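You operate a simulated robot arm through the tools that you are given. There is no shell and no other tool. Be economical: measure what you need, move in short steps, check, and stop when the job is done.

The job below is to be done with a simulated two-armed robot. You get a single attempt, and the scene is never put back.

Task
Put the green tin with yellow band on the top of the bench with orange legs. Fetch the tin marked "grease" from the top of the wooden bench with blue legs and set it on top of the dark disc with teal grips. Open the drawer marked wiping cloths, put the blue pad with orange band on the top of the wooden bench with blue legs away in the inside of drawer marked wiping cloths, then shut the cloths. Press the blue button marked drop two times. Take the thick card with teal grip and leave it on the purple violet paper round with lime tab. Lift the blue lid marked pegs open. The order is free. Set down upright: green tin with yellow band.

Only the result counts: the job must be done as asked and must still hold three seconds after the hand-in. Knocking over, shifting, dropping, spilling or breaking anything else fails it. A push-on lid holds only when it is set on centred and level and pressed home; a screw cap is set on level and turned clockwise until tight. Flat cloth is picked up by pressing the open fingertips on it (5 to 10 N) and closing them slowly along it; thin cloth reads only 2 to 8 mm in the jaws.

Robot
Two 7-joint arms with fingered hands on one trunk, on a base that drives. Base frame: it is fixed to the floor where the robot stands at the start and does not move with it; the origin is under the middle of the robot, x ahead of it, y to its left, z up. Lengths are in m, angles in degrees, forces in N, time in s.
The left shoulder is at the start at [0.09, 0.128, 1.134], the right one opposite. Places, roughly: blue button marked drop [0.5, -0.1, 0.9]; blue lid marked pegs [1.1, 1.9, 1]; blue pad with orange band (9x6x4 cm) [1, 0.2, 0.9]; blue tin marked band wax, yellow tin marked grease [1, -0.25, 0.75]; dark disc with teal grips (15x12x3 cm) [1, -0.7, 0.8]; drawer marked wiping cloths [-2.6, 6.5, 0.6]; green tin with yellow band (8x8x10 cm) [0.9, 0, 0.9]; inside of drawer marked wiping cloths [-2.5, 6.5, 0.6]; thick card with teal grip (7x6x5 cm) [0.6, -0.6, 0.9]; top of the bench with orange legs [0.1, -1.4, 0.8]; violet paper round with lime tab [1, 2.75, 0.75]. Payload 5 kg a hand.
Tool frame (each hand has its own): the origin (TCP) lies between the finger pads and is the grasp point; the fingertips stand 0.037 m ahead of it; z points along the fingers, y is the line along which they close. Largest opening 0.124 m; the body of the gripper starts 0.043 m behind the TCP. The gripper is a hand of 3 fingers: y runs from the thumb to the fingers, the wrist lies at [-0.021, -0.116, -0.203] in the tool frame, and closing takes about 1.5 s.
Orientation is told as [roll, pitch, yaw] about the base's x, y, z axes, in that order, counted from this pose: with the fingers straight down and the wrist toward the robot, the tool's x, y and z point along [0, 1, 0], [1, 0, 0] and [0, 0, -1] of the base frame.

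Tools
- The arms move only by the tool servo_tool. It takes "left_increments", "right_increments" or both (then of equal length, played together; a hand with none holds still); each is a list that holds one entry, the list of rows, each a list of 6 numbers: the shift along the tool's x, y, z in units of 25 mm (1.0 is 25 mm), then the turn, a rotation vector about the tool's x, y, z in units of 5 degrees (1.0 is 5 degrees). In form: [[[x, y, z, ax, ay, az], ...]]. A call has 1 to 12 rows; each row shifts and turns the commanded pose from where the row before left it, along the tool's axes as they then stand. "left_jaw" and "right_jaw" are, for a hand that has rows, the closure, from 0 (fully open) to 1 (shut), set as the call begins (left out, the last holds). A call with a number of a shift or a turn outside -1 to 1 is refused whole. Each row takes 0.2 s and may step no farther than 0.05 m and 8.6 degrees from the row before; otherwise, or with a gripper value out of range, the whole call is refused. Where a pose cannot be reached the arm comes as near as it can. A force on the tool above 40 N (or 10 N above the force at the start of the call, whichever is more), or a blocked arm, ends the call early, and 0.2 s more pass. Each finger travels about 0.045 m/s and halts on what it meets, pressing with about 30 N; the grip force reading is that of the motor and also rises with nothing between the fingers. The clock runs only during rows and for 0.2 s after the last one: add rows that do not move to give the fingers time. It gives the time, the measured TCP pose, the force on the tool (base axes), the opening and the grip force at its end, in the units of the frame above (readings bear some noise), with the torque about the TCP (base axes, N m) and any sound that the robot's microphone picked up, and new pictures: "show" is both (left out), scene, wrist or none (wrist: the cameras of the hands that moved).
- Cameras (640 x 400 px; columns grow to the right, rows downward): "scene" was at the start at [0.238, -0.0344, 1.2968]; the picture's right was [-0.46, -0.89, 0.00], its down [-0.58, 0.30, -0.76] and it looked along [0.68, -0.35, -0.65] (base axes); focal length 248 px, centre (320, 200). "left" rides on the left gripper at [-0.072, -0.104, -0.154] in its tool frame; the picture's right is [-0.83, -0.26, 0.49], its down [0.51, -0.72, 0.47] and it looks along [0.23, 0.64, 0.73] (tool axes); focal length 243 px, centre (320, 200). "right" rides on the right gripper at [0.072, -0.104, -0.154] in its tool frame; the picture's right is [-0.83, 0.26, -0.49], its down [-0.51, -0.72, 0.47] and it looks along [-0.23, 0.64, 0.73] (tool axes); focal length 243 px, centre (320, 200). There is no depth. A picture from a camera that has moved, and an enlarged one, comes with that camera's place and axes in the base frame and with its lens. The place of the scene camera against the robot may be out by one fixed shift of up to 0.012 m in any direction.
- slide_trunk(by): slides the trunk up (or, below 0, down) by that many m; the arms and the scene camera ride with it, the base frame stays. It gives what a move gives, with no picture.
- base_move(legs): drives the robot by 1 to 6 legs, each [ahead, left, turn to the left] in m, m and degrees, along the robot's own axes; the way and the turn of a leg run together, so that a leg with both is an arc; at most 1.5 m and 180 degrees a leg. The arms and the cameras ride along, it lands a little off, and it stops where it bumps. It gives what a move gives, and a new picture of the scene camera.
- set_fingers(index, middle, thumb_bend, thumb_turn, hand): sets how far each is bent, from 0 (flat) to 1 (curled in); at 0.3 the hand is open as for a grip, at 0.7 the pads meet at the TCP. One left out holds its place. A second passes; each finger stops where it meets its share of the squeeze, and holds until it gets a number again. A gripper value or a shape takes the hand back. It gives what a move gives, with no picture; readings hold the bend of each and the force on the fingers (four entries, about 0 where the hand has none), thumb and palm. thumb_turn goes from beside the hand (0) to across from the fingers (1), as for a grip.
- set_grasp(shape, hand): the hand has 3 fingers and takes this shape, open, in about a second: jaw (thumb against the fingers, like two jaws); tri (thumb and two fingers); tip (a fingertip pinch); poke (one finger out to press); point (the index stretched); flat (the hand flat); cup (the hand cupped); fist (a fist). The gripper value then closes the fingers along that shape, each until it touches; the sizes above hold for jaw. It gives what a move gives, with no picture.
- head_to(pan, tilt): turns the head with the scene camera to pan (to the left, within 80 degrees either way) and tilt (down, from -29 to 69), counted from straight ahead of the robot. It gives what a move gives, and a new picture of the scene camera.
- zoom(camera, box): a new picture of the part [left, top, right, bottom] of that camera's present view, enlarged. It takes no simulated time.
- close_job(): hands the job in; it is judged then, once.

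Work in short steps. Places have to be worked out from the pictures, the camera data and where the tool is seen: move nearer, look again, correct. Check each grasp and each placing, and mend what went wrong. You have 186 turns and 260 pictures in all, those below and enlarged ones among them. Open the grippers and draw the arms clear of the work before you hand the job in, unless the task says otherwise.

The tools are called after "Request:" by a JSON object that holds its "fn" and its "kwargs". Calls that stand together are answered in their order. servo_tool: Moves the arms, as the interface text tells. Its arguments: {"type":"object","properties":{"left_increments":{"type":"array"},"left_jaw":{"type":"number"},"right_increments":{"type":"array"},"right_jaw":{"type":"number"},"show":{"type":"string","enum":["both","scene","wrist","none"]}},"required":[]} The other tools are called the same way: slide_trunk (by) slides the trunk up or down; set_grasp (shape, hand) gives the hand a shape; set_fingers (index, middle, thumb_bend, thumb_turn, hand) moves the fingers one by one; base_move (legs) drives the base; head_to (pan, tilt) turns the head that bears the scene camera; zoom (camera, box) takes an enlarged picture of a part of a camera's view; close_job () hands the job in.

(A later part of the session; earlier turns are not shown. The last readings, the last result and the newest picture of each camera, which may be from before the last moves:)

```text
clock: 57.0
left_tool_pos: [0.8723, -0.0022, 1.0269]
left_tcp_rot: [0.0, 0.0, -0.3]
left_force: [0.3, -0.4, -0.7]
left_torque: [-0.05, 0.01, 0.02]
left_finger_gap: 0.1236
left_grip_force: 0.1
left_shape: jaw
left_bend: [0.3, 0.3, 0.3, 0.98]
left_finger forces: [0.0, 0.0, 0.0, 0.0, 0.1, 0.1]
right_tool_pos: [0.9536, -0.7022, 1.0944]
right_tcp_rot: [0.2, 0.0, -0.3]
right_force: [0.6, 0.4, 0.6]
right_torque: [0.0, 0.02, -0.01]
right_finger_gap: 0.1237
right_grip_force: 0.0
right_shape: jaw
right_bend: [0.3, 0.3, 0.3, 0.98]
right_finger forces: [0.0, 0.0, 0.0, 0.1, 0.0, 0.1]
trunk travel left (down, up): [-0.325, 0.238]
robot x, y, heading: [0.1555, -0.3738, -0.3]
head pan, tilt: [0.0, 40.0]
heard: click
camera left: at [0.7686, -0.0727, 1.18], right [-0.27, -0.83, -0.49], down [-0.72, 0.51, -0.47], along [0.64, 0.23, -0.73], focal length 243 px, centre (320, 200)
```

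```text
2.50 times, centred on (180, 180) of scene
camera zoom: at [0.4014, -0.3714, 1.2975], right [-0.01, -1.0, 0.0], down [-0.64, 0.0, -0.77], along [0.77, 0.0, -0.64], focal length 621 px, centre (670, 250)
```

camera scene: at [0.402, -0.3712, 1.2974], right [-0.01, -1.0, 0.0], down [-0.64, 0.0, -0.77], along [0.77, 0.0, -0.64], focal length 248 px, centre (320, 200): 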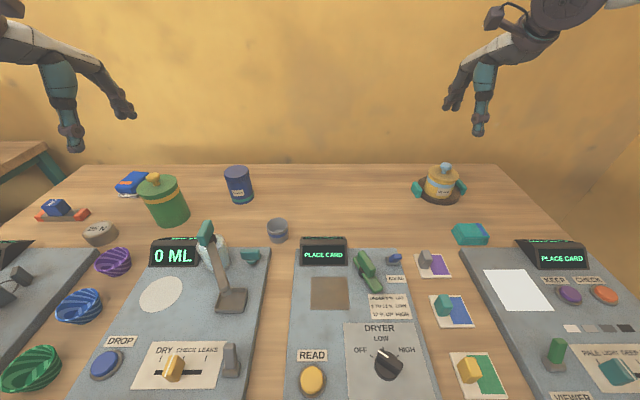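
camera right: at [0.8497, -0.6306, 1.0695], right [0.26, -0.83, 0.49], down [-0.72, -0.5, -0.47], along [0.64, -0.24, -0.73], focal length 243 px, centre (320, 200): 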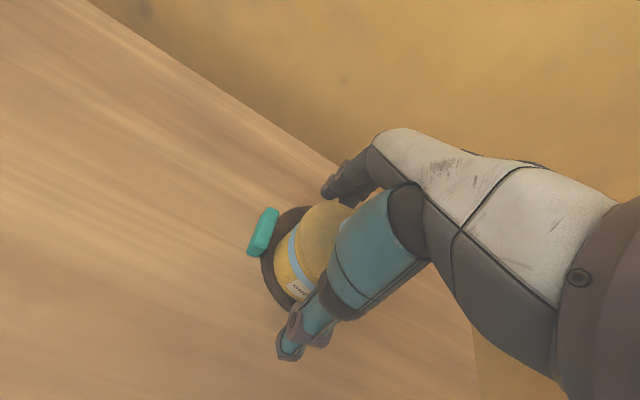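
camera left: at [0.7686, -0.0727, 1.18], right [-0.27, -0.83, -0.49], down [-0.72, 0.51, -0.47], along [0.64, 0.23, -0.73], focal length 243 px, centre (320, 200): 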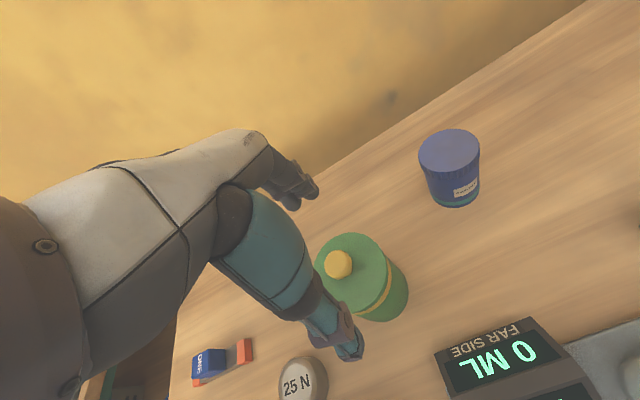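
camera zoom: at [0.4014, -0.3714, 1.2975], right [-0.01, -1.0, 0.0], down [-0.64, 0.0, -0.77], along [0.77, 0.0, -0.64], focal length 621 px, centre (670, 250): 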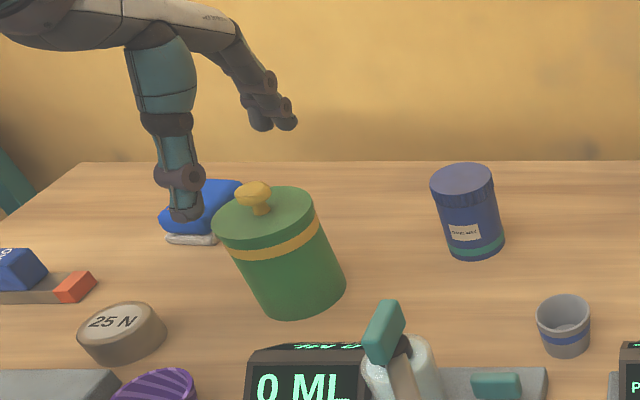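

A click was heard, so before continuing I'll check the surroundings for anything the arm may be touching.

Request:
{"fn": "head_to", "kwargs": {"pan": 25, "tilt": 55}}

Request:
{"fn": "head_to", "kwargs": {"pan": 0, "tilt": 65}}

```text
clock: 57.9
left_tool_pos: [0.8712, -0.001, 1.0262]
left_tcp_rot: [0.0, 0.0, -0.2]
left_force: [0.2, 0.4, -0.4]
left_torque: [-0.01, 0.0, 0.01]
left_finger_gap: 0.1238
left_grip_force: 0.0
left_shape: jaw
left_bend: [0.3, 0.3, 0.3, 0.98]
left_finger forces: [0.0, 0.0, 0.0, 0.0, 0.0, 0.1]
right_tool_pos: [0.9533, -0.7049, 1.0955]
right_tcp_rot: [0.1, 0.1, -0.4]
right_force: [0.5, 0.3, -0.1]
right_torque: [0.02, 0.0, -0.01]
right_finger_gap: 0.1237
right_grip_force: 0.1
right_shape: jaw
right_bend: [0.3, 0.3, 0.3, 0.98]
right_finger forces: [0.0, 0.0, 0.1, 0.0, 0.1, 0.1]
trunk travel left (down, up): [-0.325, 0.238]
robot x, y, heading: [0.1521, -0.3729, -0.2]
head pan, tilt: [25.0, 55.0]
camera scene: at [0.3819, -0.3407, 1.2769], right [0.42, -0.91, 0.0], down [-0.74, -0.34, -0.57], along [0.52, 0.24, -0.82], focal length 248 px, centre (320, 200)
```

scene: 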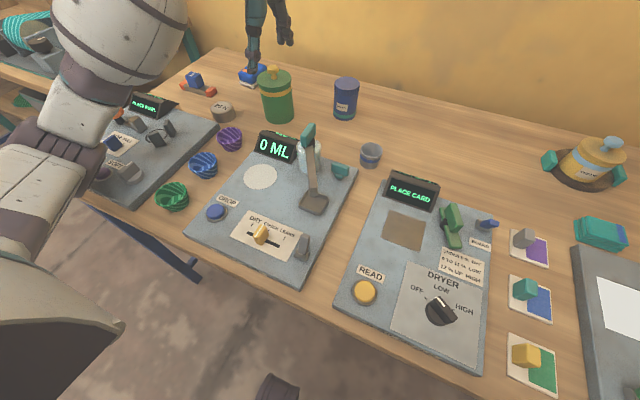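

```text
clock: 58.8
left_tool_pos: [0.8724, -0.0003, 1.0273]
left_tcp_rot: [0.0, 0.1, -0.3]
left_force: [-0.8, -0.2, -0.2]
left_torque: [0.02, 0.05, -0.02]
left_finger_gap: 0.124
left_grip_force: 0.1
left_shape: jaw
left_bend: [0.3, 0.3, 0.3, 0.98]
left_finger forces: [0.1, 0.1, 0.1, 0.0, 0.0, 0.0]
right_tool_pos: [0.9534, -0.7021, 1.0943]
right_tcp_rot: [0.1, -0.1, -0.3]
right_force: [-0.6, 0.0, 0.9]
right_torque: [-0.03, 0.01, -0.01]
right_finger_gap: 0.1236
right_grip_force: 0.0
right_shape: jaw
right_bend: [0.3, 0.3, 0.3, 0.98]
right_finger forces: [0.0, 0.0, 0.1, 0.1, 0.0, 0.0]
trunk travel left (down, up): [-0.325, 0.238]
robot x, y, heading: [0.1502, -0.3731, -0.3]
head pan, tilt: [0.0, 65.0]
camera scene: at [0.3771, -0.3711, 1.2652], right [-0.01, -1.0, 0.0], down [-0.91, 0.0, -0.42], along [0.42, 0.0, -0.91], focal length 248 px, centre (320, 200)
```

scene: 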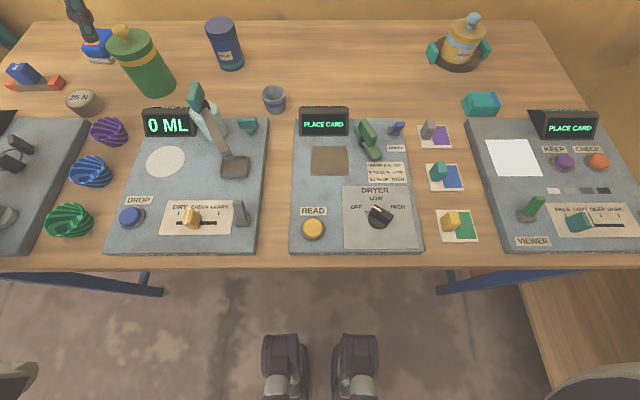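

Request:
{"fn": "head_to", "kwargs": {"pan": 50, "tilt": 45}}

```text
clock: 59.9
left_tool_pos: [0.8723, -0.0003, 1.0263]
left_tcp_rot: [0.0, -0.1, -0.3]
left_force: [0.9, -0.1, -1.0]
left_torque: [-0.05, 0.0, 0.02]
left_finger_gap: 0.1238
left_grip_force: 0.0
left_shape: jaw
left_bend: [0.3, 0.3, 0.3, 0.98]
left_finger forces: [0.0, 0.1, 0.0, 0.0, 0.0, 0.0]
right_tool_pos: [0.9525, -0.7027, 1.0956]
right_tcp_rot: [0.1, 0.0, -0.3]
right_force: [0.3, -0.6, 0.6]
right_torque: [0.0, -0.03, 0.01]
right_finger_gap: 0.1237
right_grip_force: 0.1
right_shape: jaw
right_bend: [0.3, 0.3, 0.3, 0.98]
right_finger forces: [0.1, 0.0, 0.0, 0.0, 0.0, 0.0]
trunk travel left (down, up): [-0.325, 0.238]
robot x, y, heading: [0.1503, -0.374, -0.2]
head pan, tilt: [50.0, 45.0]
camera scene: at [0.369, -0.3089, 1.2902], right [0.76, -0.65, 0.0], down [-0.46, -0.54, -0.71], along [0.46, 0.54, -0.71], focal length 248 px, centre (320, 200)
```

scene: 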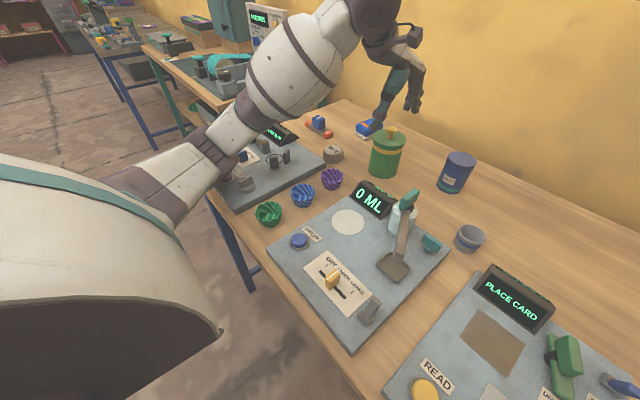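

The left elbow hangs over the rim-test stand and likely caused that click. I'll reverse the descent, then inspect the stand.

Request:
{"fn": "servo_tool", "kwargs": {"left_increments": [[[0, 0, -0.9, 0, 0, 0], [0, 0, -0.9, 0, 0, 0], [0, 0, -0.9, 0, 0, 0], [0, 0, -0.9, 0, 0, 0], [0.6, -0.4, 0, 0, 0, 0], [0.5, -0.3, 0, 0, 0, 0], [0, 0, 0, 0, 0, 0]]], "show": "scene"}}

Request:
{"fn": "zoom", "kwargs": {"camera": "scene", "box": [190, 100, 350, 240]}}

Request:
{"fn": "zoom", "kwargs": {"camera": "left", "box": [0, 200, 400, 400]}}

```text
clock: 61.5
left_tool_pos: [0.8547, 0.0279, 1.1164]
left_tcp_rot: [0.0, 0.0, -0.3]
left_force: [1.6, 0.9, -0.5]
left_torque: [0.01, 0.04, -0.01]
left_finger_gap: 0.1236
left_grip_force: 0.1
left_shape: jaw
left_bend: [0.3, 0.3, 0.3, 0.98]
left_finger forces: [0.0, 0.0, 0.1, 0.0, 0.0, 0.0]
right_tool_pos: [0.9548, -0.7036, 1.0948]
right_tcp_rot: [0.1, -0.1, -0.4]
right_force: [0.8, 0.4, 0.5]
right_torque: [0.03, -0.03, -0.03]
right_finger_gap: 0.1236
right_grip_force: 0.1
right_shape: jaw
right_bend: [0.3, 0.3, 0.3, 0.98]
right_finger forces: [0.1, 0.0, 0.0, 0.0, 0.0, 0.0]
trunk travel left (down, up): [-0.325, 0.238]
robot x, y, heading: [0.1534, -0.3768, -0.2]
head pan, tilt: [50.0, 45.0]
camera scene: at [0.3696, -0.3092, 1.2902], right [0.76, -0.65, 0.0], down [-0.46, -0.54, -0.71], along [0.46, 0.54, -0.71], focal length 248 px, centre (320, 200)
```

scene: 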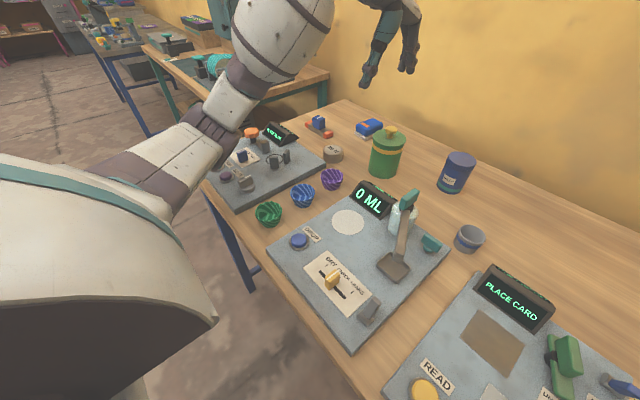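

```text
2.86 times, centred on (270, 170) of scene
camera zoom: at [0.3696, -0.3092, 1.2902], right [0.76, -0.65, 0.0], down [-0.46, -0.54, -0.71], along [0.46, 0.54, -0.71], focal length 710 px, centre (463, 286)
```

zoom: 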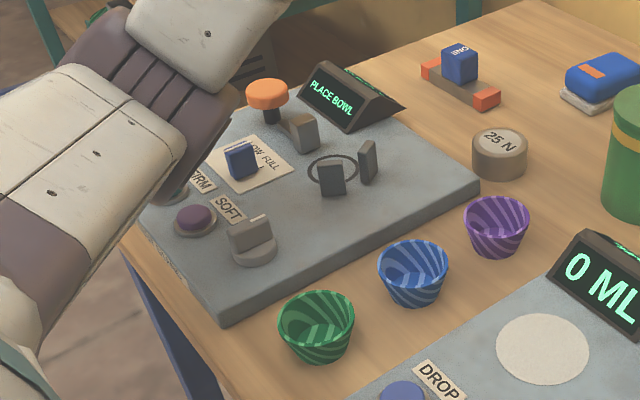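

```text
1.60 times, centred on (200, 300) of left
camera zoom: at [0.7508, -0.0442, 1.2702], right [-0.27, -0.83, -0.49], down [-0.72, 0.51, -0.47], along [0.64, 0.23, -0.73], focal length 388 px, centre (512, 40)
```

zoom: 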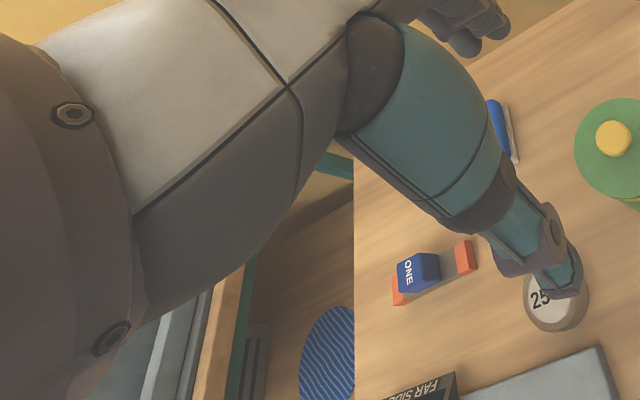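

Nothing has shifted; the elbow touched the FIRM button (momentary). I'll raise the trunk and stand further back so elbows stay off the bench from now on.

Request:
{"fn": "slide_trunk", "kwargs": {"by": 0.12}}

Request:
{"fn": "base_move", "kwargs": {"legs": [[-0.14, 0, 0], [0, 0.27, 0]]}}

Request:
{"fn": "head_to", "kwargs": {"pan": 20, "tilt": 45}}

```text
clock: 63.0
left_tool_pos: [0.8536, 0.0279, 1.2347]
left_tcp_rot: [0.0, 0.1, -0.3]
left_force: [0.1, -0.2, 0.5]
left_torque: [0.0, 0.03, -0.01]
left_finger_gap: 0.1239
left_grip_force: 0.2
left_shape: jaw
left_bend: [0.3, 0.3, 0.3, 0.98]
left_finger forces: [0.1, 0.0, 0.0, 0.0, 0.0, 0.0]
right_tool_pos: [0.9547, -0.7015, 1.2153]
right_tcp_rot: [-0.1, 0.0, -0.3]
right_force: [-0.2, -0.9, 0.0]
right_torque: [-0.01, -0.02, -0.01]
right_finger_gap: 0.1236
right_grip_force: 0.1
right_shape: jaw
right_bend: [0.3, 0.3, 0.3, 0.98]
right_finger forces: [0.1, 0.1, 0.1, 0.1, 0.0, 0.0]
trunk travel left (down, up): [-0.445, 0.118]
robot x, y, heading: [0.15, -0.38, -0.2]
head pan, tilt: [50.0, 45.0]
```

```text
clock: 66.9
left_tool_pos: [0.716, 0.2976, 1.2372]
left_tcp_rot: [0.0, 0.0, -0.4]
left_force: [-0.3, -0.8, 0.5]
left_torque: [0.02, 0.02, 0.03]
left_finger_gap: 0.1239
left_grip_force: 0.1
left_shape: jaw
left_bend: [0.3, 0.3, 0.3, 0.98]
left_finger forces: [0.0, 0.0, 0.0, 0.0, 0.0, 0.0]
right_tool_pos: [0.8149, -0.4343, 1.2153]
right_tcp_rot: [0.1, 0.0, -0.5]
right_force: [0.0, 0.1, 0.0]
right_torque: [0.02, 0.0, 0.01]
right_finger_gap: 0.1237
right_grip_force: 0.0
right_shape: jaw
right_bend: [0.3, 0.3, 0.3, 0.98]
right_finger forces: [0.0, 0.1, 0.0, 0.0, 0.0, 0.0]
trunk travel left (down, up): [-0.445, 0.118]
robot x, y, heading: [0.0127, -0.1012, -0.7]
head pan, tilt: [50.0, 45.0]
camera scene: at [0.1971, -0.0384, 1.4171], right [0.76, -0.65, 0.0], down [-0.46, -0.54, -0.71], along [0.46, 0.54, -0.71], focal length 248 px, centre (320, 200)
```

scene: 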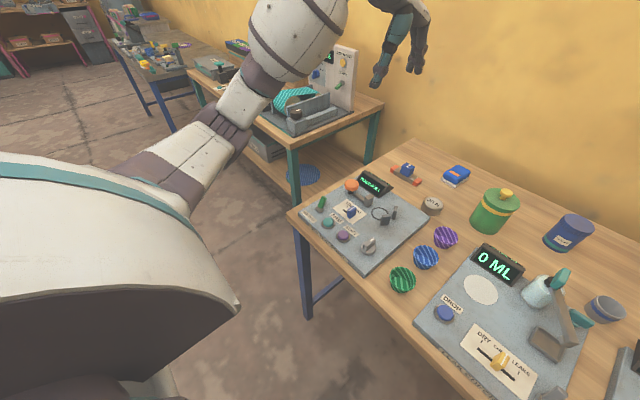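

```text
clock: 67.9
left_tool_pos: [0.7164, 0.2972, 1.2367]
left_tcp_rot: [0.0, 0.0, -0.4]
left_force: [0.6, -0.6, -0.8]
left_torque: [0.01, -0.01, 0.01]
left_finger_gap: 0.1239
left_grip_force: 0.0
left_shape: jaw
left_bend: [0.3, 0.3, 0.3, 0.98]
left_finger forces: [0.1, 0.1, 0.1, 0.1, 0.0, 0.1]
right_tool_pos: [0.8158, -0.4332, 1.2168]
right_tcp_rot: [0.0, -0.1, -0.5]
right_force: [-0.3, -0.3, 0.0]
right_torque: [0.0, 0.01, 0.03]
right_finger_gap: 0.1235
right_grip_force: 0.0
right_shape: jaw
right_bend: [0.3, 0.3, 0.3, 0.98]
right_finger forces: [0.0, 0.0, 0.0, 0.0, 0.1, 0.1]
trunk travel left (down, up): [-0.445, 0.118]
robot x, y, heading: [0.0142, -0.1043, -0.5]
head pan, tilt: [20.0, 45.0]
camera scene: at [0.221, -0.0722, 1.417], right [0.34, -0.94, 0.0], down [-0.67, -0.24, -0.71], along [0.67, 0.24, -0.71], focal length 248 px, centre (320, 200)
```

scene: 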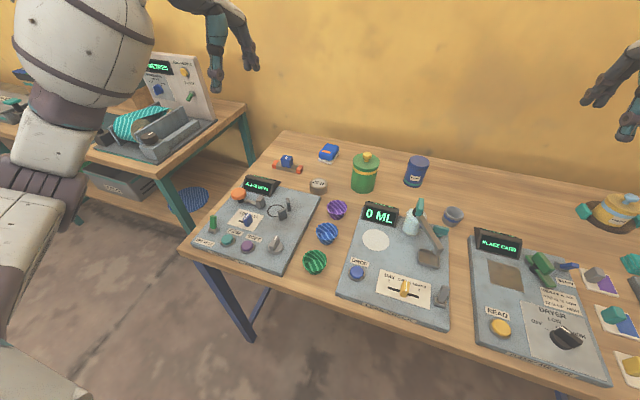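

Now bring the left hand over the green tin (0.872, 0.002), still high.

Request:
{"fn": "servo_tool", "kwargs": {"left_increments": [[[-1, 0.52, 0, 0, 0, 0], [-1, 0.52, 0, 0, 0, 0], [-1, 0.52, 0, 0, 0, 0], [-1, 0.52, 0, 0, 0, 0], [-1, 0.52, 0, 0, 0, 0], [-1, 0.52, 0, 0, 0, 0], [-1, 0.52, 0, 0, 0, 0], [-1, 0.52, 0, 0, 0, 0], [-1, 0.52, 0, 0, 0, 0], [-1, 0.52, 0, 0, 0, 0], [-1, 0.52, 0, 0, 0, 0], [-0.7, 0.6, 0, 0, 0, 0]]], "show": "none"}}

Request:
{"fn": "servo_tool", "kwargs": {"left_increments": [[[0, 0, 1, 0, 0, 0], [0, 0, 1, 0, 0, 0], [0, 0, 1, 0, 0, 0], [0, 0, 1, 0, 0, 0], [0, 0, 0.8, 0, 0, 0], [0, 0, 0, 0, 0, 0]]]}}

```text
clock: 70.5
left_tool_pos: [0.8724, 0.0023, 1.2369]
left_tcp_rot: [0.0, 0.0, -0.3]
left_force: [0.3, -1.3, -0.2]
left_torque: [0.04, 0.02, 0.01]
left_finger_gap: 0.1237
left_grip_force: 0.0
left_shape: jaw
left_bend: [0.3, 0.3, 0.3, 0.98]
left_finger forces: [0.0, 0.0, 0.0, 0.0, 0.0, 0.0]
right_tool_pos: [0.8167, -0.4344, 1.2162]
right_tcp_rot: [0.1, -0.1, -0.5]
right_force: [0.1, -0.3, -0.5]
right_torque: [0.04, 0.01, 0.01]
right_finger_gap: 0.1234
right_grip_force: 0.1
right_shape: jaw
right_bend: [0.3, 0.3, 0.3, 0.98]
right_finger forces: [0.0, 0.0, 0.0, 0.1, 0.0, 0.1]
trunk travel left (down, up): [-0.445, 0.118]
robot x, y, heading: [0.0179, -0.1043, -0.4]
head pan, tilt: [20.0, 45.0]
```

```text
clock: 71.9
left_tool_pos: [0.8718, 0.0046, 1.1175]
left_tcp_rot: [0.0, -0.1, -0.3]
left_force: [0.1, -0.1, 0.1]
left_torque: [-0.01, -0.02, -0.04]
left_finger_gap: 0.1237
left_grip_force: 0.1
left_shape: jaw
left_bend: [0.3, 0.3, 0.3, 0.98]
left_finger forces: [0.1, 0.0, 0.0, 0.1, 0.0, 0.0]
right_tool_pos: [0.8156, -0.4344, 1.217]
right_tcp_rot: [0.1, -0.1, -0.4]
right_force: [0.4, -0.9, -0.3]
right_torque: [0.03, -0.01, 0.01]
right_finger_gap: 0.1238
right_grip_force: 0.1
right_shape: jaw
right_bend: [0.3, 0.3, 0.3, 0.98]
right_finger forces: [0.0, 0.0, 0.0, 0.0, 0.0, 0.0]
trunk travel left (down, up): [-0.445, 0.118]
robot x, y, heading: [0.0129, -0.1027, -0.4]
head pan, tilt: [20.0, 45.0]
camera scene: at [0.2207, -0.0722, 1.4171], right [0.33, -0.94, 0.0], down [-0.67, -0.24, -0.71], along [0.67, 0.24, -0.71], focal length 248 px, centre (320, 200)
camera left: at [0.7676, -0.0686, 1.2708], right [-0.27, -0.83, -0.49], down [-0.72, 0.51, -0.47], along [0.64, 0.23, -0.73], focal length 243 px, centre (320, 200)
```

scene: 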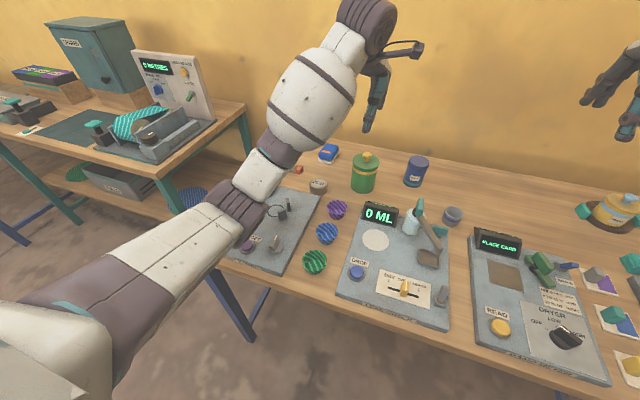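
left: 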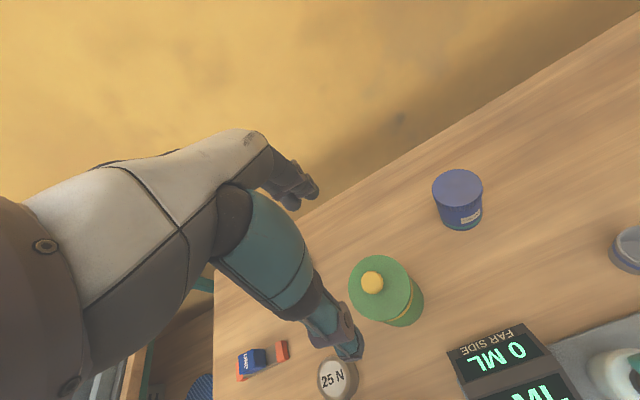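

Tin is at (0.873, 0.0). Lowering to just above the knob to check alignment.

Request:
{"fn": "servo_tool", "kwargs": {"left_increments": [[[-0.16, 0, 0.9, 0, 0, 0], [0, 0, 0.9, 0, 0, 0], [0, 0, 0.9, 0, 0, 0], [0, 0, 0.9, 0, 0, 0], [0, 0, 0.5, 0, 0, 0], [0, 0, 0, 0, 0, 0]]]}}

```text
clock: 73.3
left_tool_pos: [0.8725, 0.0005, 1.0137]
left_tcp_rot: [-0.1, 0.1, -0.3]
left_force: [0.3, 0.1, 0.6]
left_torque: [0.04, -0.03, 0.02]
left_finger_gap: 0.1236
left_grip_force: 0.0
left_shape: jaw
left_bend: [0.3, 0.3, 0.3, 0.98]
left_finger forces: [0.0, 0.0, 0.1, 0.0, 0.0, 0.0]
right_tool_pos: [0.8159, -0.4327, 1.2163]
right_tcp_rot: [-0.1, 0.0, -0.5]
right_force: [0.5, -0.2, -0.6]
right_torque: [-0.03, 0.0, 0.0]
right_finger_gap: 0.1236
right_grip_force: 0.0
right_shape: jaw
right_bend: [0.3, 0.3, 0.3, 0.98]
right_finger forces: [0.0, 0.0, 0.0, 0.0, 0.1, 0.0]
trunk travel left (down, up): [-0.445, 0.118]
robot x, y, heading: [0.011, -0.1, -0.3]
head pan, tilt: [20.0, 45.0]
camera scene: at [0.2208, -0.0723, 1.4171], right [0.33, -0.94, 0.0], down [-0.67, -0.24, -0.71], along [0.67, 0.24, -0.71], focal length 248 px, centre (320, 200)
camera left: at [0.7686, -0.0718, 1.1674], right [-0.27, -0.83, -0.49], down [-0.72, 0.51, -0.47], along [0.64, 0.23, -0.73], focal length 243 px, centre (320, 200)
```

scene: 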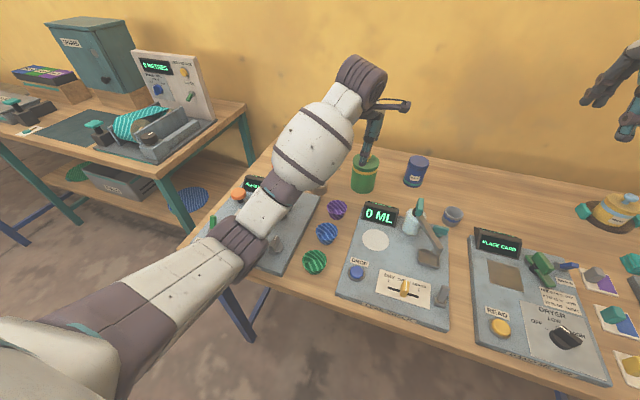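
left: 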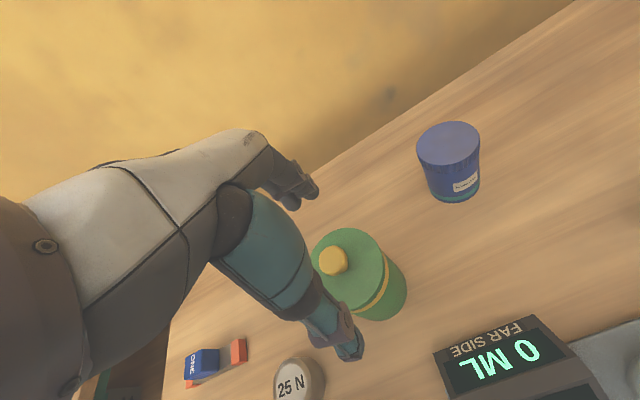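

Alignment is good (knob under the fingertips' centre). Lowering to grasp height.

Request:
{"fn": "servo_tool", "kwargs": {"left_increments": [[[0, -0.12, 0.8, 0, 0, 0], [0, 0, 0.8, 0, 0, 0], [0, 0, 0.7, 0, 0, 0], [0, 0, 0.5, 0, 0, 0], [0, 0, 0.4, 0, 0, 0], [0, 0, 0, 0, 0, 0]]]}}

Request:
{"fn": "zoom", "kwargs": {"camera": "scene", "box": [300, 90, 440, 220]}}

```text
clock: 74.7
left_tool_pos: [0.8679, 0.0007, 0.9346]
left_tcp_rot: [-0.1, 0.0, -0.5]
left_force: [0.5, -0.5, -0.8]
left_torque: [0.0, -0.02, 0.01]
left_finger_gap: 0.1236
left_grip_force: 0.0
left_shape: jaw
left_bend: [0.3, 0.3, 0.3, 0.98]
left_finger forces: [0.0, 0.0, 0.1, 0.0, 0.0, 0.0]
right_tool_pos: [0.817, -0.4343, 1.2161]
right_tcp_rot: [0.0, 0.0, -0.4]
right_force: [-0.1, -0.8, -0.2]
right_torque: [0.0, 0.02, 0.01]
right_finger_gap: 0.1236
right_grip_force: 0.0
right_shape: jaw
right_bend: [0.3, 0.3, 0.3, 0.98]
right_finger forces: [0.0, 0.0, 0.0, 0.0, 0.1, 0.0]
trunk travel left (down, up): [-0.445, 0.118]
robot x, y, heading: [0.0162, -0.1052, -0.4]
head pan, tilt: [20.0, 45.0]
camera scene: at [0.2209, -0.0723, 1.417], right [0.33, -0.94, 0.0], down [-0.67, -0.24, -0.71], along [0.67, 0.24, -0.71], focal length 248 px, centre (320, 200)
camera left: at [0.7639, -0.0717, 1.0877], right [-0.27, -0.83, -0.49], down [-0.72, 0.51, -0.47], along [0.64, 0.23, -0.73], focal length 243 px, centre (320, 200)
```

scene: 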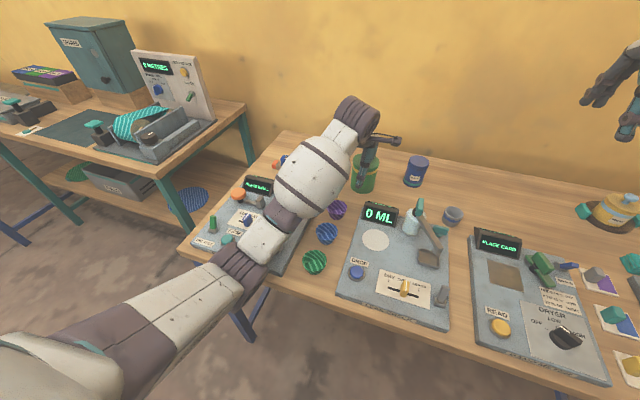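
left: 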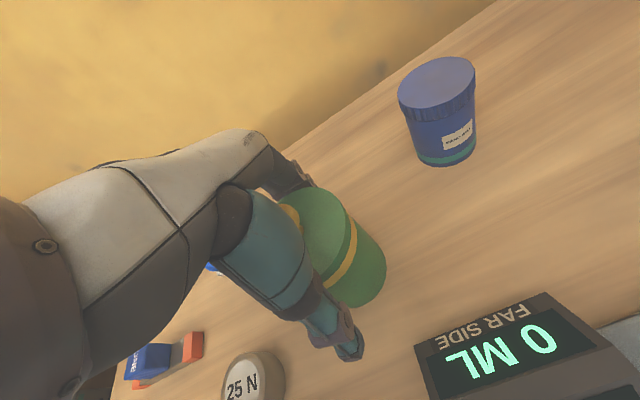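

```text
3.08 times, centred on (370, 155) of scene
camera zoom: at [0.2209, -0.0723, 1.417], right [0.33, -0.94, 0.0], down [-0.67, -0.24, -0.71], along [0.67, 0.24, -0.71], focal length 765 px, centre (166, 338)
```

zoom: 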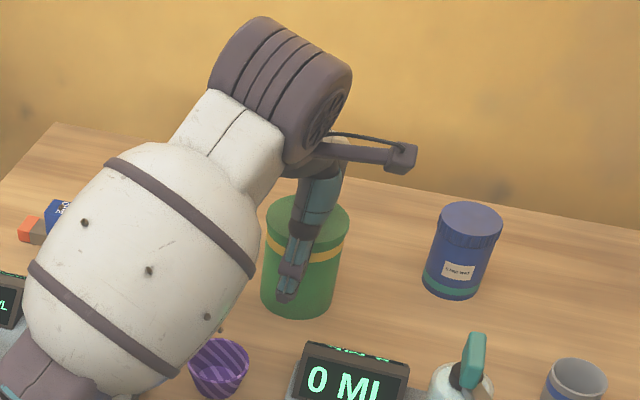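

Fingers straddle the tin. Closing.

Request:
{"fn": "servo_tool", "kwargs": {"left_increments": [[[0, 0, 0.1, 0, 0, 0], [0, 0, 0, 0, 0, 0], [0, 0, 0, 0, 0, 0], [0, 0, 0, 0, 0, 0], [0, 0, 0, 0, 0, 0], [0, 0, 0, 0, 0, 0], [0, 0, 0, 0, 0, 0], [0, 0, 0, 0, 0, 0]]], "left_jaw": 1, "show": "wrist"}}

```text
clock: 76.5
left_tool_pos: [0.8672, -0.0003, 0.9319]
left_tcp_rot: [0.0, -0.1, -0.4]
left_force: [-0.2, 0.0, 1.0]
left_torque: [0.0, 0.0, 0.02]
left_finger_gap: 0.0691
left_grip_force: 30.1
left_shape: jaw
left_bend: [0.73, 0.43, 0.67, 1.0]
left_finger forces: [17.8, 8.3, 0.1, 0.0, 27.5, 0.1]
right_tool_pos: [0.8161, -0.4318, 1.217]
right_tcp_rot: [0.0, 0.1, -0.5]
right_force: [0.1, -0.6, 0.1]
right_torque: [0.02, 0.01, 0.02]
right_finger_gap: 0.1239
right_grip_force: 0.0
right_shape: jaw
right_bend: [0.3, 0.3, 0.3, 0.98]
right_finger forces: [0.1, 0.1, 0.0, 0.1, 0.1, 0.0]
trunk travel left (down, up): [-0.445, 0.118]
robot x, y, heading: [0.0156, -0.1026, -0.6]
head pan, tilt: [20.0, 45.0]
camera left: at [0.7641, -0.0715, 1.0847], right [-0.27, -0.83, -0.49], down [-0.72, 0.51, -0.47], along [0.64, 0.23, -0.73], focal length 243 px, centre (320, 200)
```

left: 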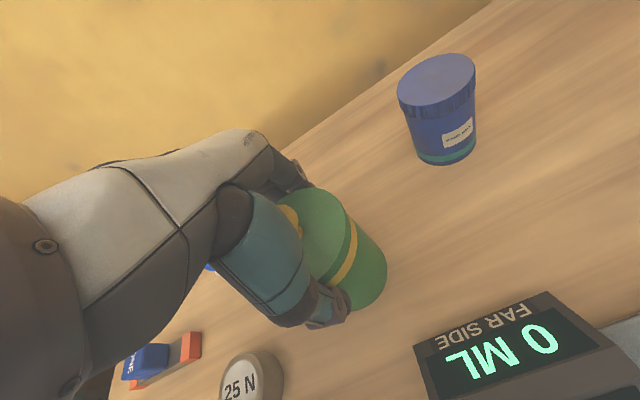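

Good grip. Lift slowly and check.

Request:
{"fn": "servo_tool", "kwargs": {"left_increments": [[[0, 0, -0.3, 0, 0, 0], [0, 0, -0.5, 0, 0, 0], [0, 0, -0.6, 0, 0, 0], [0, 0, -0.6, 0, 0, 0], [0, 0, 0, 0, 0, 0]]], "show": "wrist"}}

Request:
{"fn": "zoom", "kwargs": {"camera": "scene", "box": [300, 90, 440, 220]}}

```text
clock: 77.7
left_tool_pos: [0.8686, 0.0017, 0.981]
left_tcp_rot: [0.0, 0.1, -0.3]
left_force: [0.7, -0.3, -0.9]
left_torque: [-0.01, -0.05, -0.02]
left_finger_gap: 0.0692
left_grip_force: 30.0
left_shape: jaw
left_bend: [0.73, 0.43, 0.67, 1.0]
left_finger forces: [17.8, 8.3, 0.0, 0.0, 27.4, 0.0]
right_tool_pos: [0.8159, -0.4336, 1.2163]
right_tcp_rot: [0.0, 0.0, -0.6]
right_force: [-0.4, -0.9, 0.5]
right_torque: [0.0, -0.02, -0.01]
right_finger_gap: 0.1238
right_grip_force: 0.0
right_shape: jaw
right_bend: [0.3, 0.3, 0.3, 0.98]
right_finger forces: [0.1, 0.0, 0.0, 0.0, 0.1, 0.1]
trunk travel left (down, up): [-0.445, 0.118]
robot x, y, heading: [0.015, -0.1088, -0.5]
head pan, tilt: [20.0, 45.0]
camera left: at [0.7645, -0.0709, 1.1344], right [-0.27, -0.83, -0.49], down [-0.72, 0.51, -0.47], along [0.64, 0.23, -0.73], focal length 243 px, centre (320, 200)
```

left: 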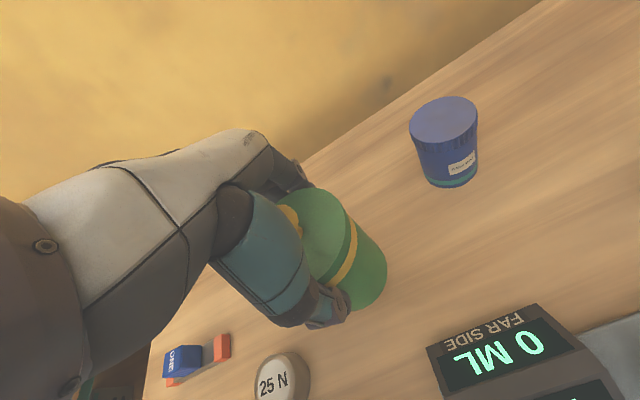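

```text
3.08 times, centred on (370, 155) of scene
camera zoom: at [0.2213, -0.0722, 1.4169], right [0.33, -0.94, 0.0], down [-0.67, -0.24, -0.71], along [0.67, 0.24, -0.71], focal length 765 px, centre (166, 338)
```

zoom: 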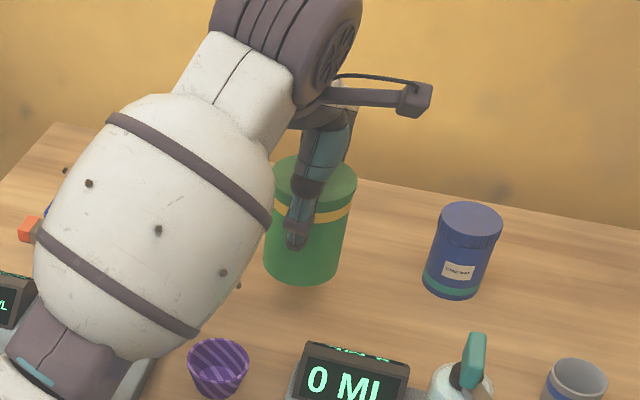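

Tin held well, bottom ≈0.083 below TCP. Raise it high, then reposition for the card with the right hand.

Request:
{"fn": "servo_tool", "kwargs": {"left_increments": [[[0, 0, -1, 0, 0, 0], [0, 0, -1, 0, 0, 0], [0, 0, -1, 0, 0, 0], [0, 0, -1, 0, 0, 0], [0, 0, -1, 0, 0, 0], [0, 0, -1, 0, 0, 0], [0, 0, -1, 0, 0, 0], [0, 0, -1, 0, 0, 0], [0, 0, -0.8, 0, 0, 0], [0, 0, 0, 0, 0, 0]]], "show": "none"}}

Request:
{"fn": "base_move", "kwargs": {"legs": [[-0.13, 0, 0], [0, -0.25, 0]]}}

Request:
{"fn": "head_to", "kwargs": {"pan": -15, "tilt": 50}}

```text
clock: 79.9
left_tool_pos: [0.8677, -0.0009, 1.2002]
left_tcp_rot: [0.0, 0.1, -0.5]
left_force: [-0.8, -0.7, -1.5]
left_torque: [-0.02, 0.01, 0.01]
left_finger_gap: 0.0689
left_grip_force: 30.6
left_shape: jaw
left_bend: [0.73, 0.43, 0.67, 1.0]
left_finger forces: [17.7, 8.3, 0.0, 0.0, 27.5, 0.0]
right_tool_pos: [0.8164, -0.4327, 1.2157]
right_tcp_rot: [0.0, 0.0, -0.5]
right_force: [-0.3, -0.3, -0.8]
right_torque: [-0.04, 0.0, 0.03]
right_finger_gap: 0.1237
right_grip_force: 0.0
right_shape: jaw
right_bend: [0.3, 0.3, 0.3, 0.98]
right_finger forces: [0.1, 0.1, 0.0, 0.0, 0.0, 0.1]
trunk travel left (down, up): [-0.445, 0.118]
robot x, y, heading: [0.0145, -0.1043, -0.4]
head pan, tilt: [20.0, 45.0]
```

```text
clock: 83.5
left_tool_pos: [0.7374, -0.2375, 1.201]
left_tcp_rot: [0.0, 0.0, 0.0]
left_force: [0.4, 1.0, -1.9]
left_torque: [0.01, 0.03, -0.01]
left_finger_gap: 0.069
left_grip_force: 30.2
left_shape: jaw
left_bend: [0.73, 0.43, 0.67, 1.0]
left_finger forces: [17.8, 8.5, 0.0, 0.0, 27.6, 0.0]
right_tool_pos: [0.6889, -0.6715, 1.2166]
right_tcp_rot: [0.0, 0.0, 0.0]
right_force: [0.7, 0.1, -0.3]
right_torque: [-0.05, 0.0, 0.01]
right_finger_gap: 0.1238
right_grip_force: 0.2
right_shape: jaw
right_bend: [0.3, 0.3, 0.3, 0.98]
right_finger forces: [0.0, 0.1, 0.0, 0.1, 0.0, 0.0]
trunk travel left (down, up): [-0.445, 0.118]
robot x, y, heading: [-0.1143, -0.3444, 0.1]
head pan, tilt: [20.0, 45.0]
camera scene: at [0.0908, -0.314, 1.417], right [0.34, -0.94, 0.0], down [-0.66, -0.24, -0.71], along [0.66, 0.24, -0.71], focal length 248 px, centre (320, 200)
```

scene: 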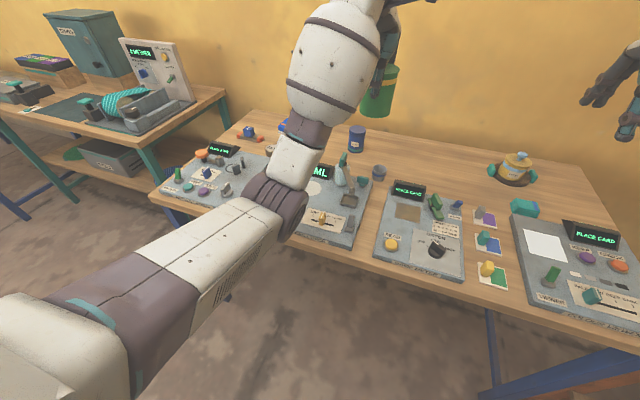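

```text
clock: 84.5
left_tool_pos: [0.737, -0.2384, 1.2001]
left_tcp_rot: [0.0, 0.0, 0.0]
left_force: [1.1, -0.2, -0.7]
left_torque: [-0.02, -0.02, 0.01]
left_finger_gap: 0.069
left_grip_force: 29.7
left_shape: jaw
left_bend: [0.73, 0.43, 0.67, 1.0]
left_finger forces: [17.7, 8.4, 0.0, 0.0, 27.6, 0.1]
right_tool_pos: [0.6882, -0.6715, 1.2158]
right_tcp_rot: [0.1, 0.0, 0.0]
right_force: [-0.2, -0.2, 0.3]
right_torque: [0.05, -0.01, -0.02]
right_finger_gap: 0.1236
right_grip_force: 0.0
right_shape: jaw
right_bend: [0.3, 0.3, 0.3, 0.98]
right_finger forces: [0.0, 0.0, 0.0, 0.0, 0.0, 0.0]
trunk travel left (down, up): [-0.445, 0.118]
robot x, y, heading: [-0.1149, -0.3498, 0.0]
head pan, tilt: [-15.0, 50.0]
camera scene: at [0.0887, -0.3623, 1.4101], right [-0.26, -0.97, 0.0], down [-0.74, 0.2, -0.64], along [0.62, -0.17, -0.77], focal length 248 px, centre (320, 200)
```

scene: 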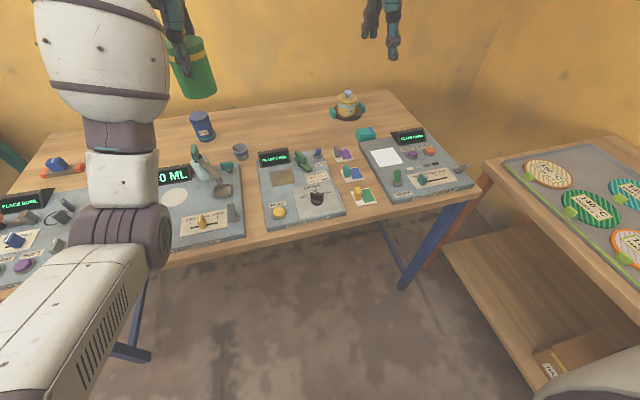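

Zoom on the cards from both cameras to locate the teal-grip card.

Request:
{"fn": "zoom", "kwargs": {"camera": "scene", "box": [310, 130, 410, 220]}}

Request:
{"fn": "zoom", "kwargs": {"camera": "right", "box": [0, 0, 640, 400]}}

Request:
{"fn": "zoom", "kwargs": {"camera": "scene", "box": [440, 120, 640, 400]}}

```text
4.44 times, centred on (360, 175) of scene
camera zoom: at [0.0887, -0.3623, 1.4101], right [-0.26, -0.97, 0.0], down [-0.74, 0.2, -0.64], along [0.62, -0.17, -0.77], focal length 1104 px, centre (142, 311)
```

zoom: 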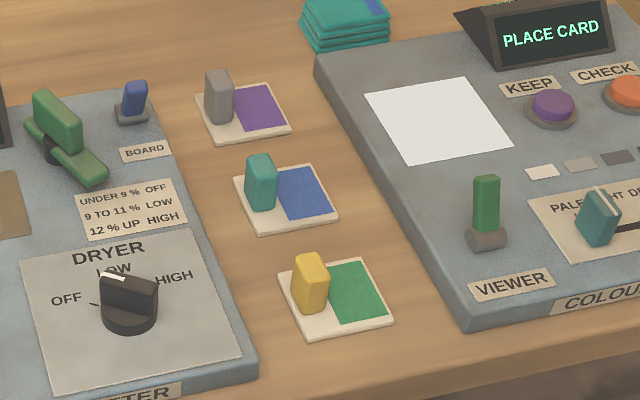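

```text
1.00 times, centred on (320, 200) of right (not enlarged: the box is as wide or as high as the picture)
camera zoom: at [0.5823, -0.5995, 1.3695], right [0.26, -0.83, 0.49], down [-0.72, -0.51, -0.47], along [0.64, -0.23, -0.73], focal length 243 px, centre (320, 200)
```

zoom: 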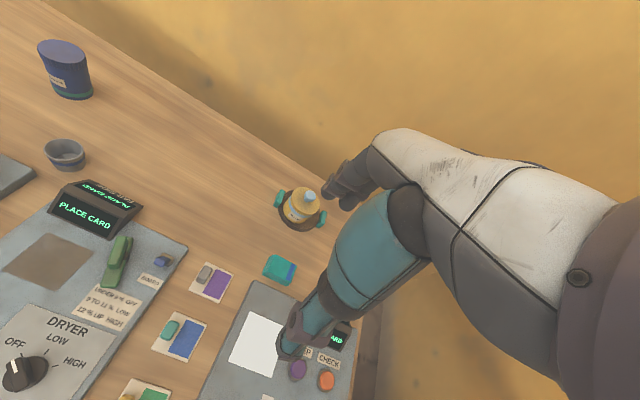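

```text
1.43 times, centred on (540, 260) of scene
camera zoom: at [0.0887, -0.3623, 1.4101], right [-0.26, -0.97, 0.0], down [-0.74, 0.2, -0.64], along [0.62, -0.17, -0.77], focal length 355 px, centre (6, 114)
```

zoom: 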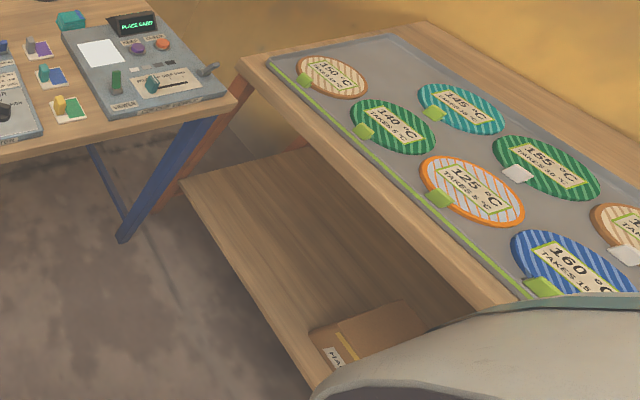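

Teal grip at about (0.613,-0.592), top z≈0.90. Partially close the right jaw and descend above it.

Request:
{"fn": "servo_tool", "kwargs": {"right_increments": [[[0.6, -0.6, 0, 0, 0, 0], [0.6, -0.6, 0.2, 0, 0, 0], [0.6, -0.6, 0.5, 0, 0, 0], [0.6, -0.6, 0.7, 0, 0, 0], [0.5, -0.6, 0.8, 0, 0, 0], [0, 0, 1, 0, 0, 0], [0, 0, 1, 0, 0, 0], [0, 0, 1, 0, 0, 0], [0, 0, 1, 0, 0, 0], [0, 0, 1, 0, 0, 0], [0, 0, 0.8, 0, 0, 0], [0, 0, 0, 0, 0, 0]]], "right_jaw": 0.4, "show": "wrist"}}

Request:
{"fn": "zoom", "kwargs": {"camera": "scene", "box": [300, 100, 420, 220]}}

```text
clock: 87.1
left_tool_pos: [0.7359, -0.2382, 1.2015]
left_tcp_rot: [0.0, 0.0, -0.1]
left_force: [-0.1, -0.4, -1.6]
left_torque: [-0.01, -0.05, 0.01]
left_finger_gap: 0.0691
left_grip_force: 30.3
left_shape: jaw
left_bend: [0.73, 0.43, 0.67, 1.0]
left_finger forces: [17.9, 8.4, 0.1, 0.1, 27.6, 0.0]
right_tool_pos: [0.6142, -0.5982, 1.0163]
right_tcp_rot: [0.0, -0.1, 0.1]
right_force: [-0.4, 0.4, 0.3]
right_torque: [-0.05, -0.02, 0.01]
right_finger_gap: 0.0747
right_grip_force: 0.1
right_shape: jaw
right_bend: [0.73, 0.41, 0.64, 1.0]
right_finger forces: [0.0, 0.0, 0.1, 0.1, 0.0, 0.0]
trunk travel left (down, up): [-0.445, 0.118]
robot x, y, heading: [-0.113, -0.3497, -0.0]
head pan, tilt: [-15.0, 50.0]
camera right: at [0.5072, -0.5269, 1.1697], right [0.26, -0.83, 0.49], down [-0.72, -0.51, -0.47], along [0.64, -0.23, -0.73], focal length 243 px, centre (320, 200)
```

right: 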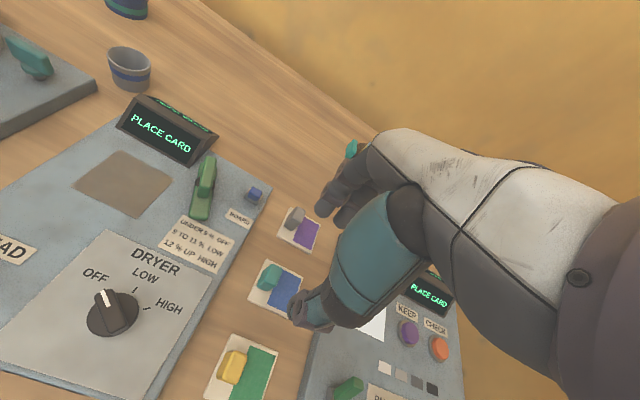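

```text
3.33 times, centred on (360, 160) of scene
camera zoom: at [0.0883, -0.3623, 1.4102], right [-0.26, -0.97, 0.0], down [-0.74, 0.2, -0.64], along [0.62, -0.17, -0.77], focal length 828 px, centre (187, 333)
```

zoom: 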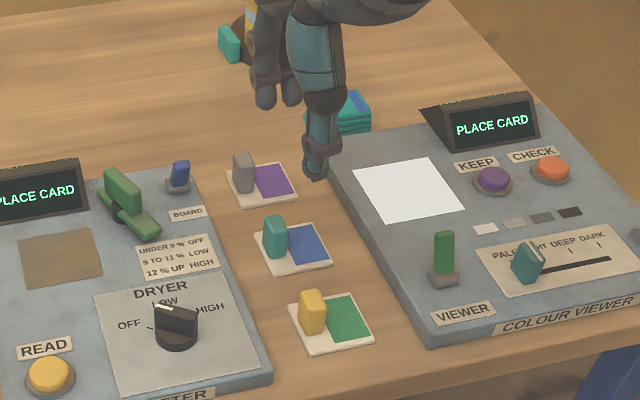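

Request:
{"fn": "zoom", "kwargs": {"camera": "right", "box": [220, 190, 380, 340]}}

```text
2.67 times, centred on (300, 265) of right
camera zoom: at [0.5072, -0.5269, 1.1697], right [0.26, -0.83, 0.49], down [-0.72, -0.51, -0.47], along [0.64, -0.23, -0.73], focal length 647 px, centre (373, 27)
```

zoom: 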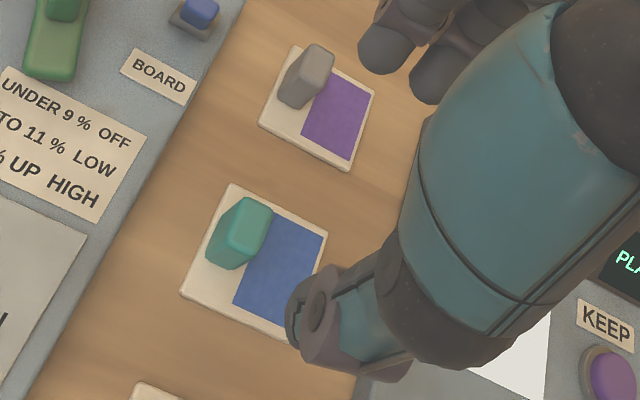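

Block centre ≈(0.611,-0.592), as intended relative to the fingers. Descend in two stages.

Request:
{"fn": "servo_tool", "kwargs": {"right_increments": [[[0, -0.1, 0.9, 0, 0, 0], [0, 0, 0.9, 0, 0, 0], [0, 0, 0.9, 0, 0, 0], [0, 0, 0.6, 0, 0, 0], [0, 0, 0, 0, 0, 0]]], "show": "none"}}

Request:
{"fn": "zoom", "kwargs": {"camera": "right", "box": [220, 160, 420, 340]}}

Request:
{"fn": "zoom", "kwargs": {"camera": "scene", "box": [310, 110, 410, 210]}}

```text
clock: 88.3
left_tool_pos: [0.7359, -0.2393, 1.2]
left_tcp_rot: [0.0, 0.0, 0.0]
left_force: [-0.2, -0.7, -0.6]
left_torque: [0.04, -0.01, 0.01]
left_finger_gap: 0.0691
left_grip_force: 30.0
left_shape: jaw
left_bend: [0.73, 0.43, 0.67, 1.0]
left_finger forces: [17.9, 8.4, 0.0, 0.0, 27.5, 0.0]
right_tool_pos: [0.6104, -0.5977, 0.9346]
right_tcp_rot: [0.0, -0.2, 0.1]
right_force: [0.4, 0.9, 0.8]
right_torque: [0.0, 0.0, -0.02]
right_finger_gap: 0.075
right_grip_force: 0.1
right_shape: jaw
right_bend: [0.73, 0.41, 0.64, 1.0]
right_finger forces: [0.0, 0.0, 0.1, 0.0, 0.0, 0.1]
trunk travel left (down, up): [-0.445, 0.118]
robot x, y, heading: [-0.1177, -0.3448, 0.1]
head pan, tilt: [-15.0, 50.0]
```

```text
2.22 times, centred on (320, 250) of right
camera zoom: at [0.5045, -0.5262, 1.088], right [0.26, -0.83, 0.49], down [-0.72, -0.51, -0.47], along [0.64, -0.23, -0.73], focal length 539 px, centre (320, 89)
```

zoom: 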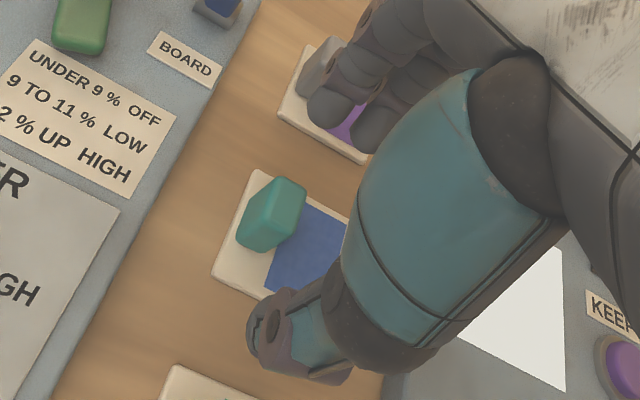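

```text
4.00 times, centred on (360, 160) of scene
camera zoom: at [0.0883, -0.3623, 1.4102], right [-0.26, -0.97, 0.0], down [-0.74, 0.2, -0.64], along [0.62, -0.17, -0.77], focal length 994 px, centre (160, 360)
```

zoom: 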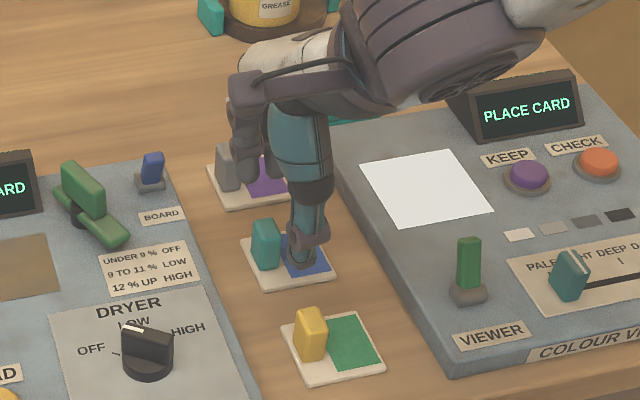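

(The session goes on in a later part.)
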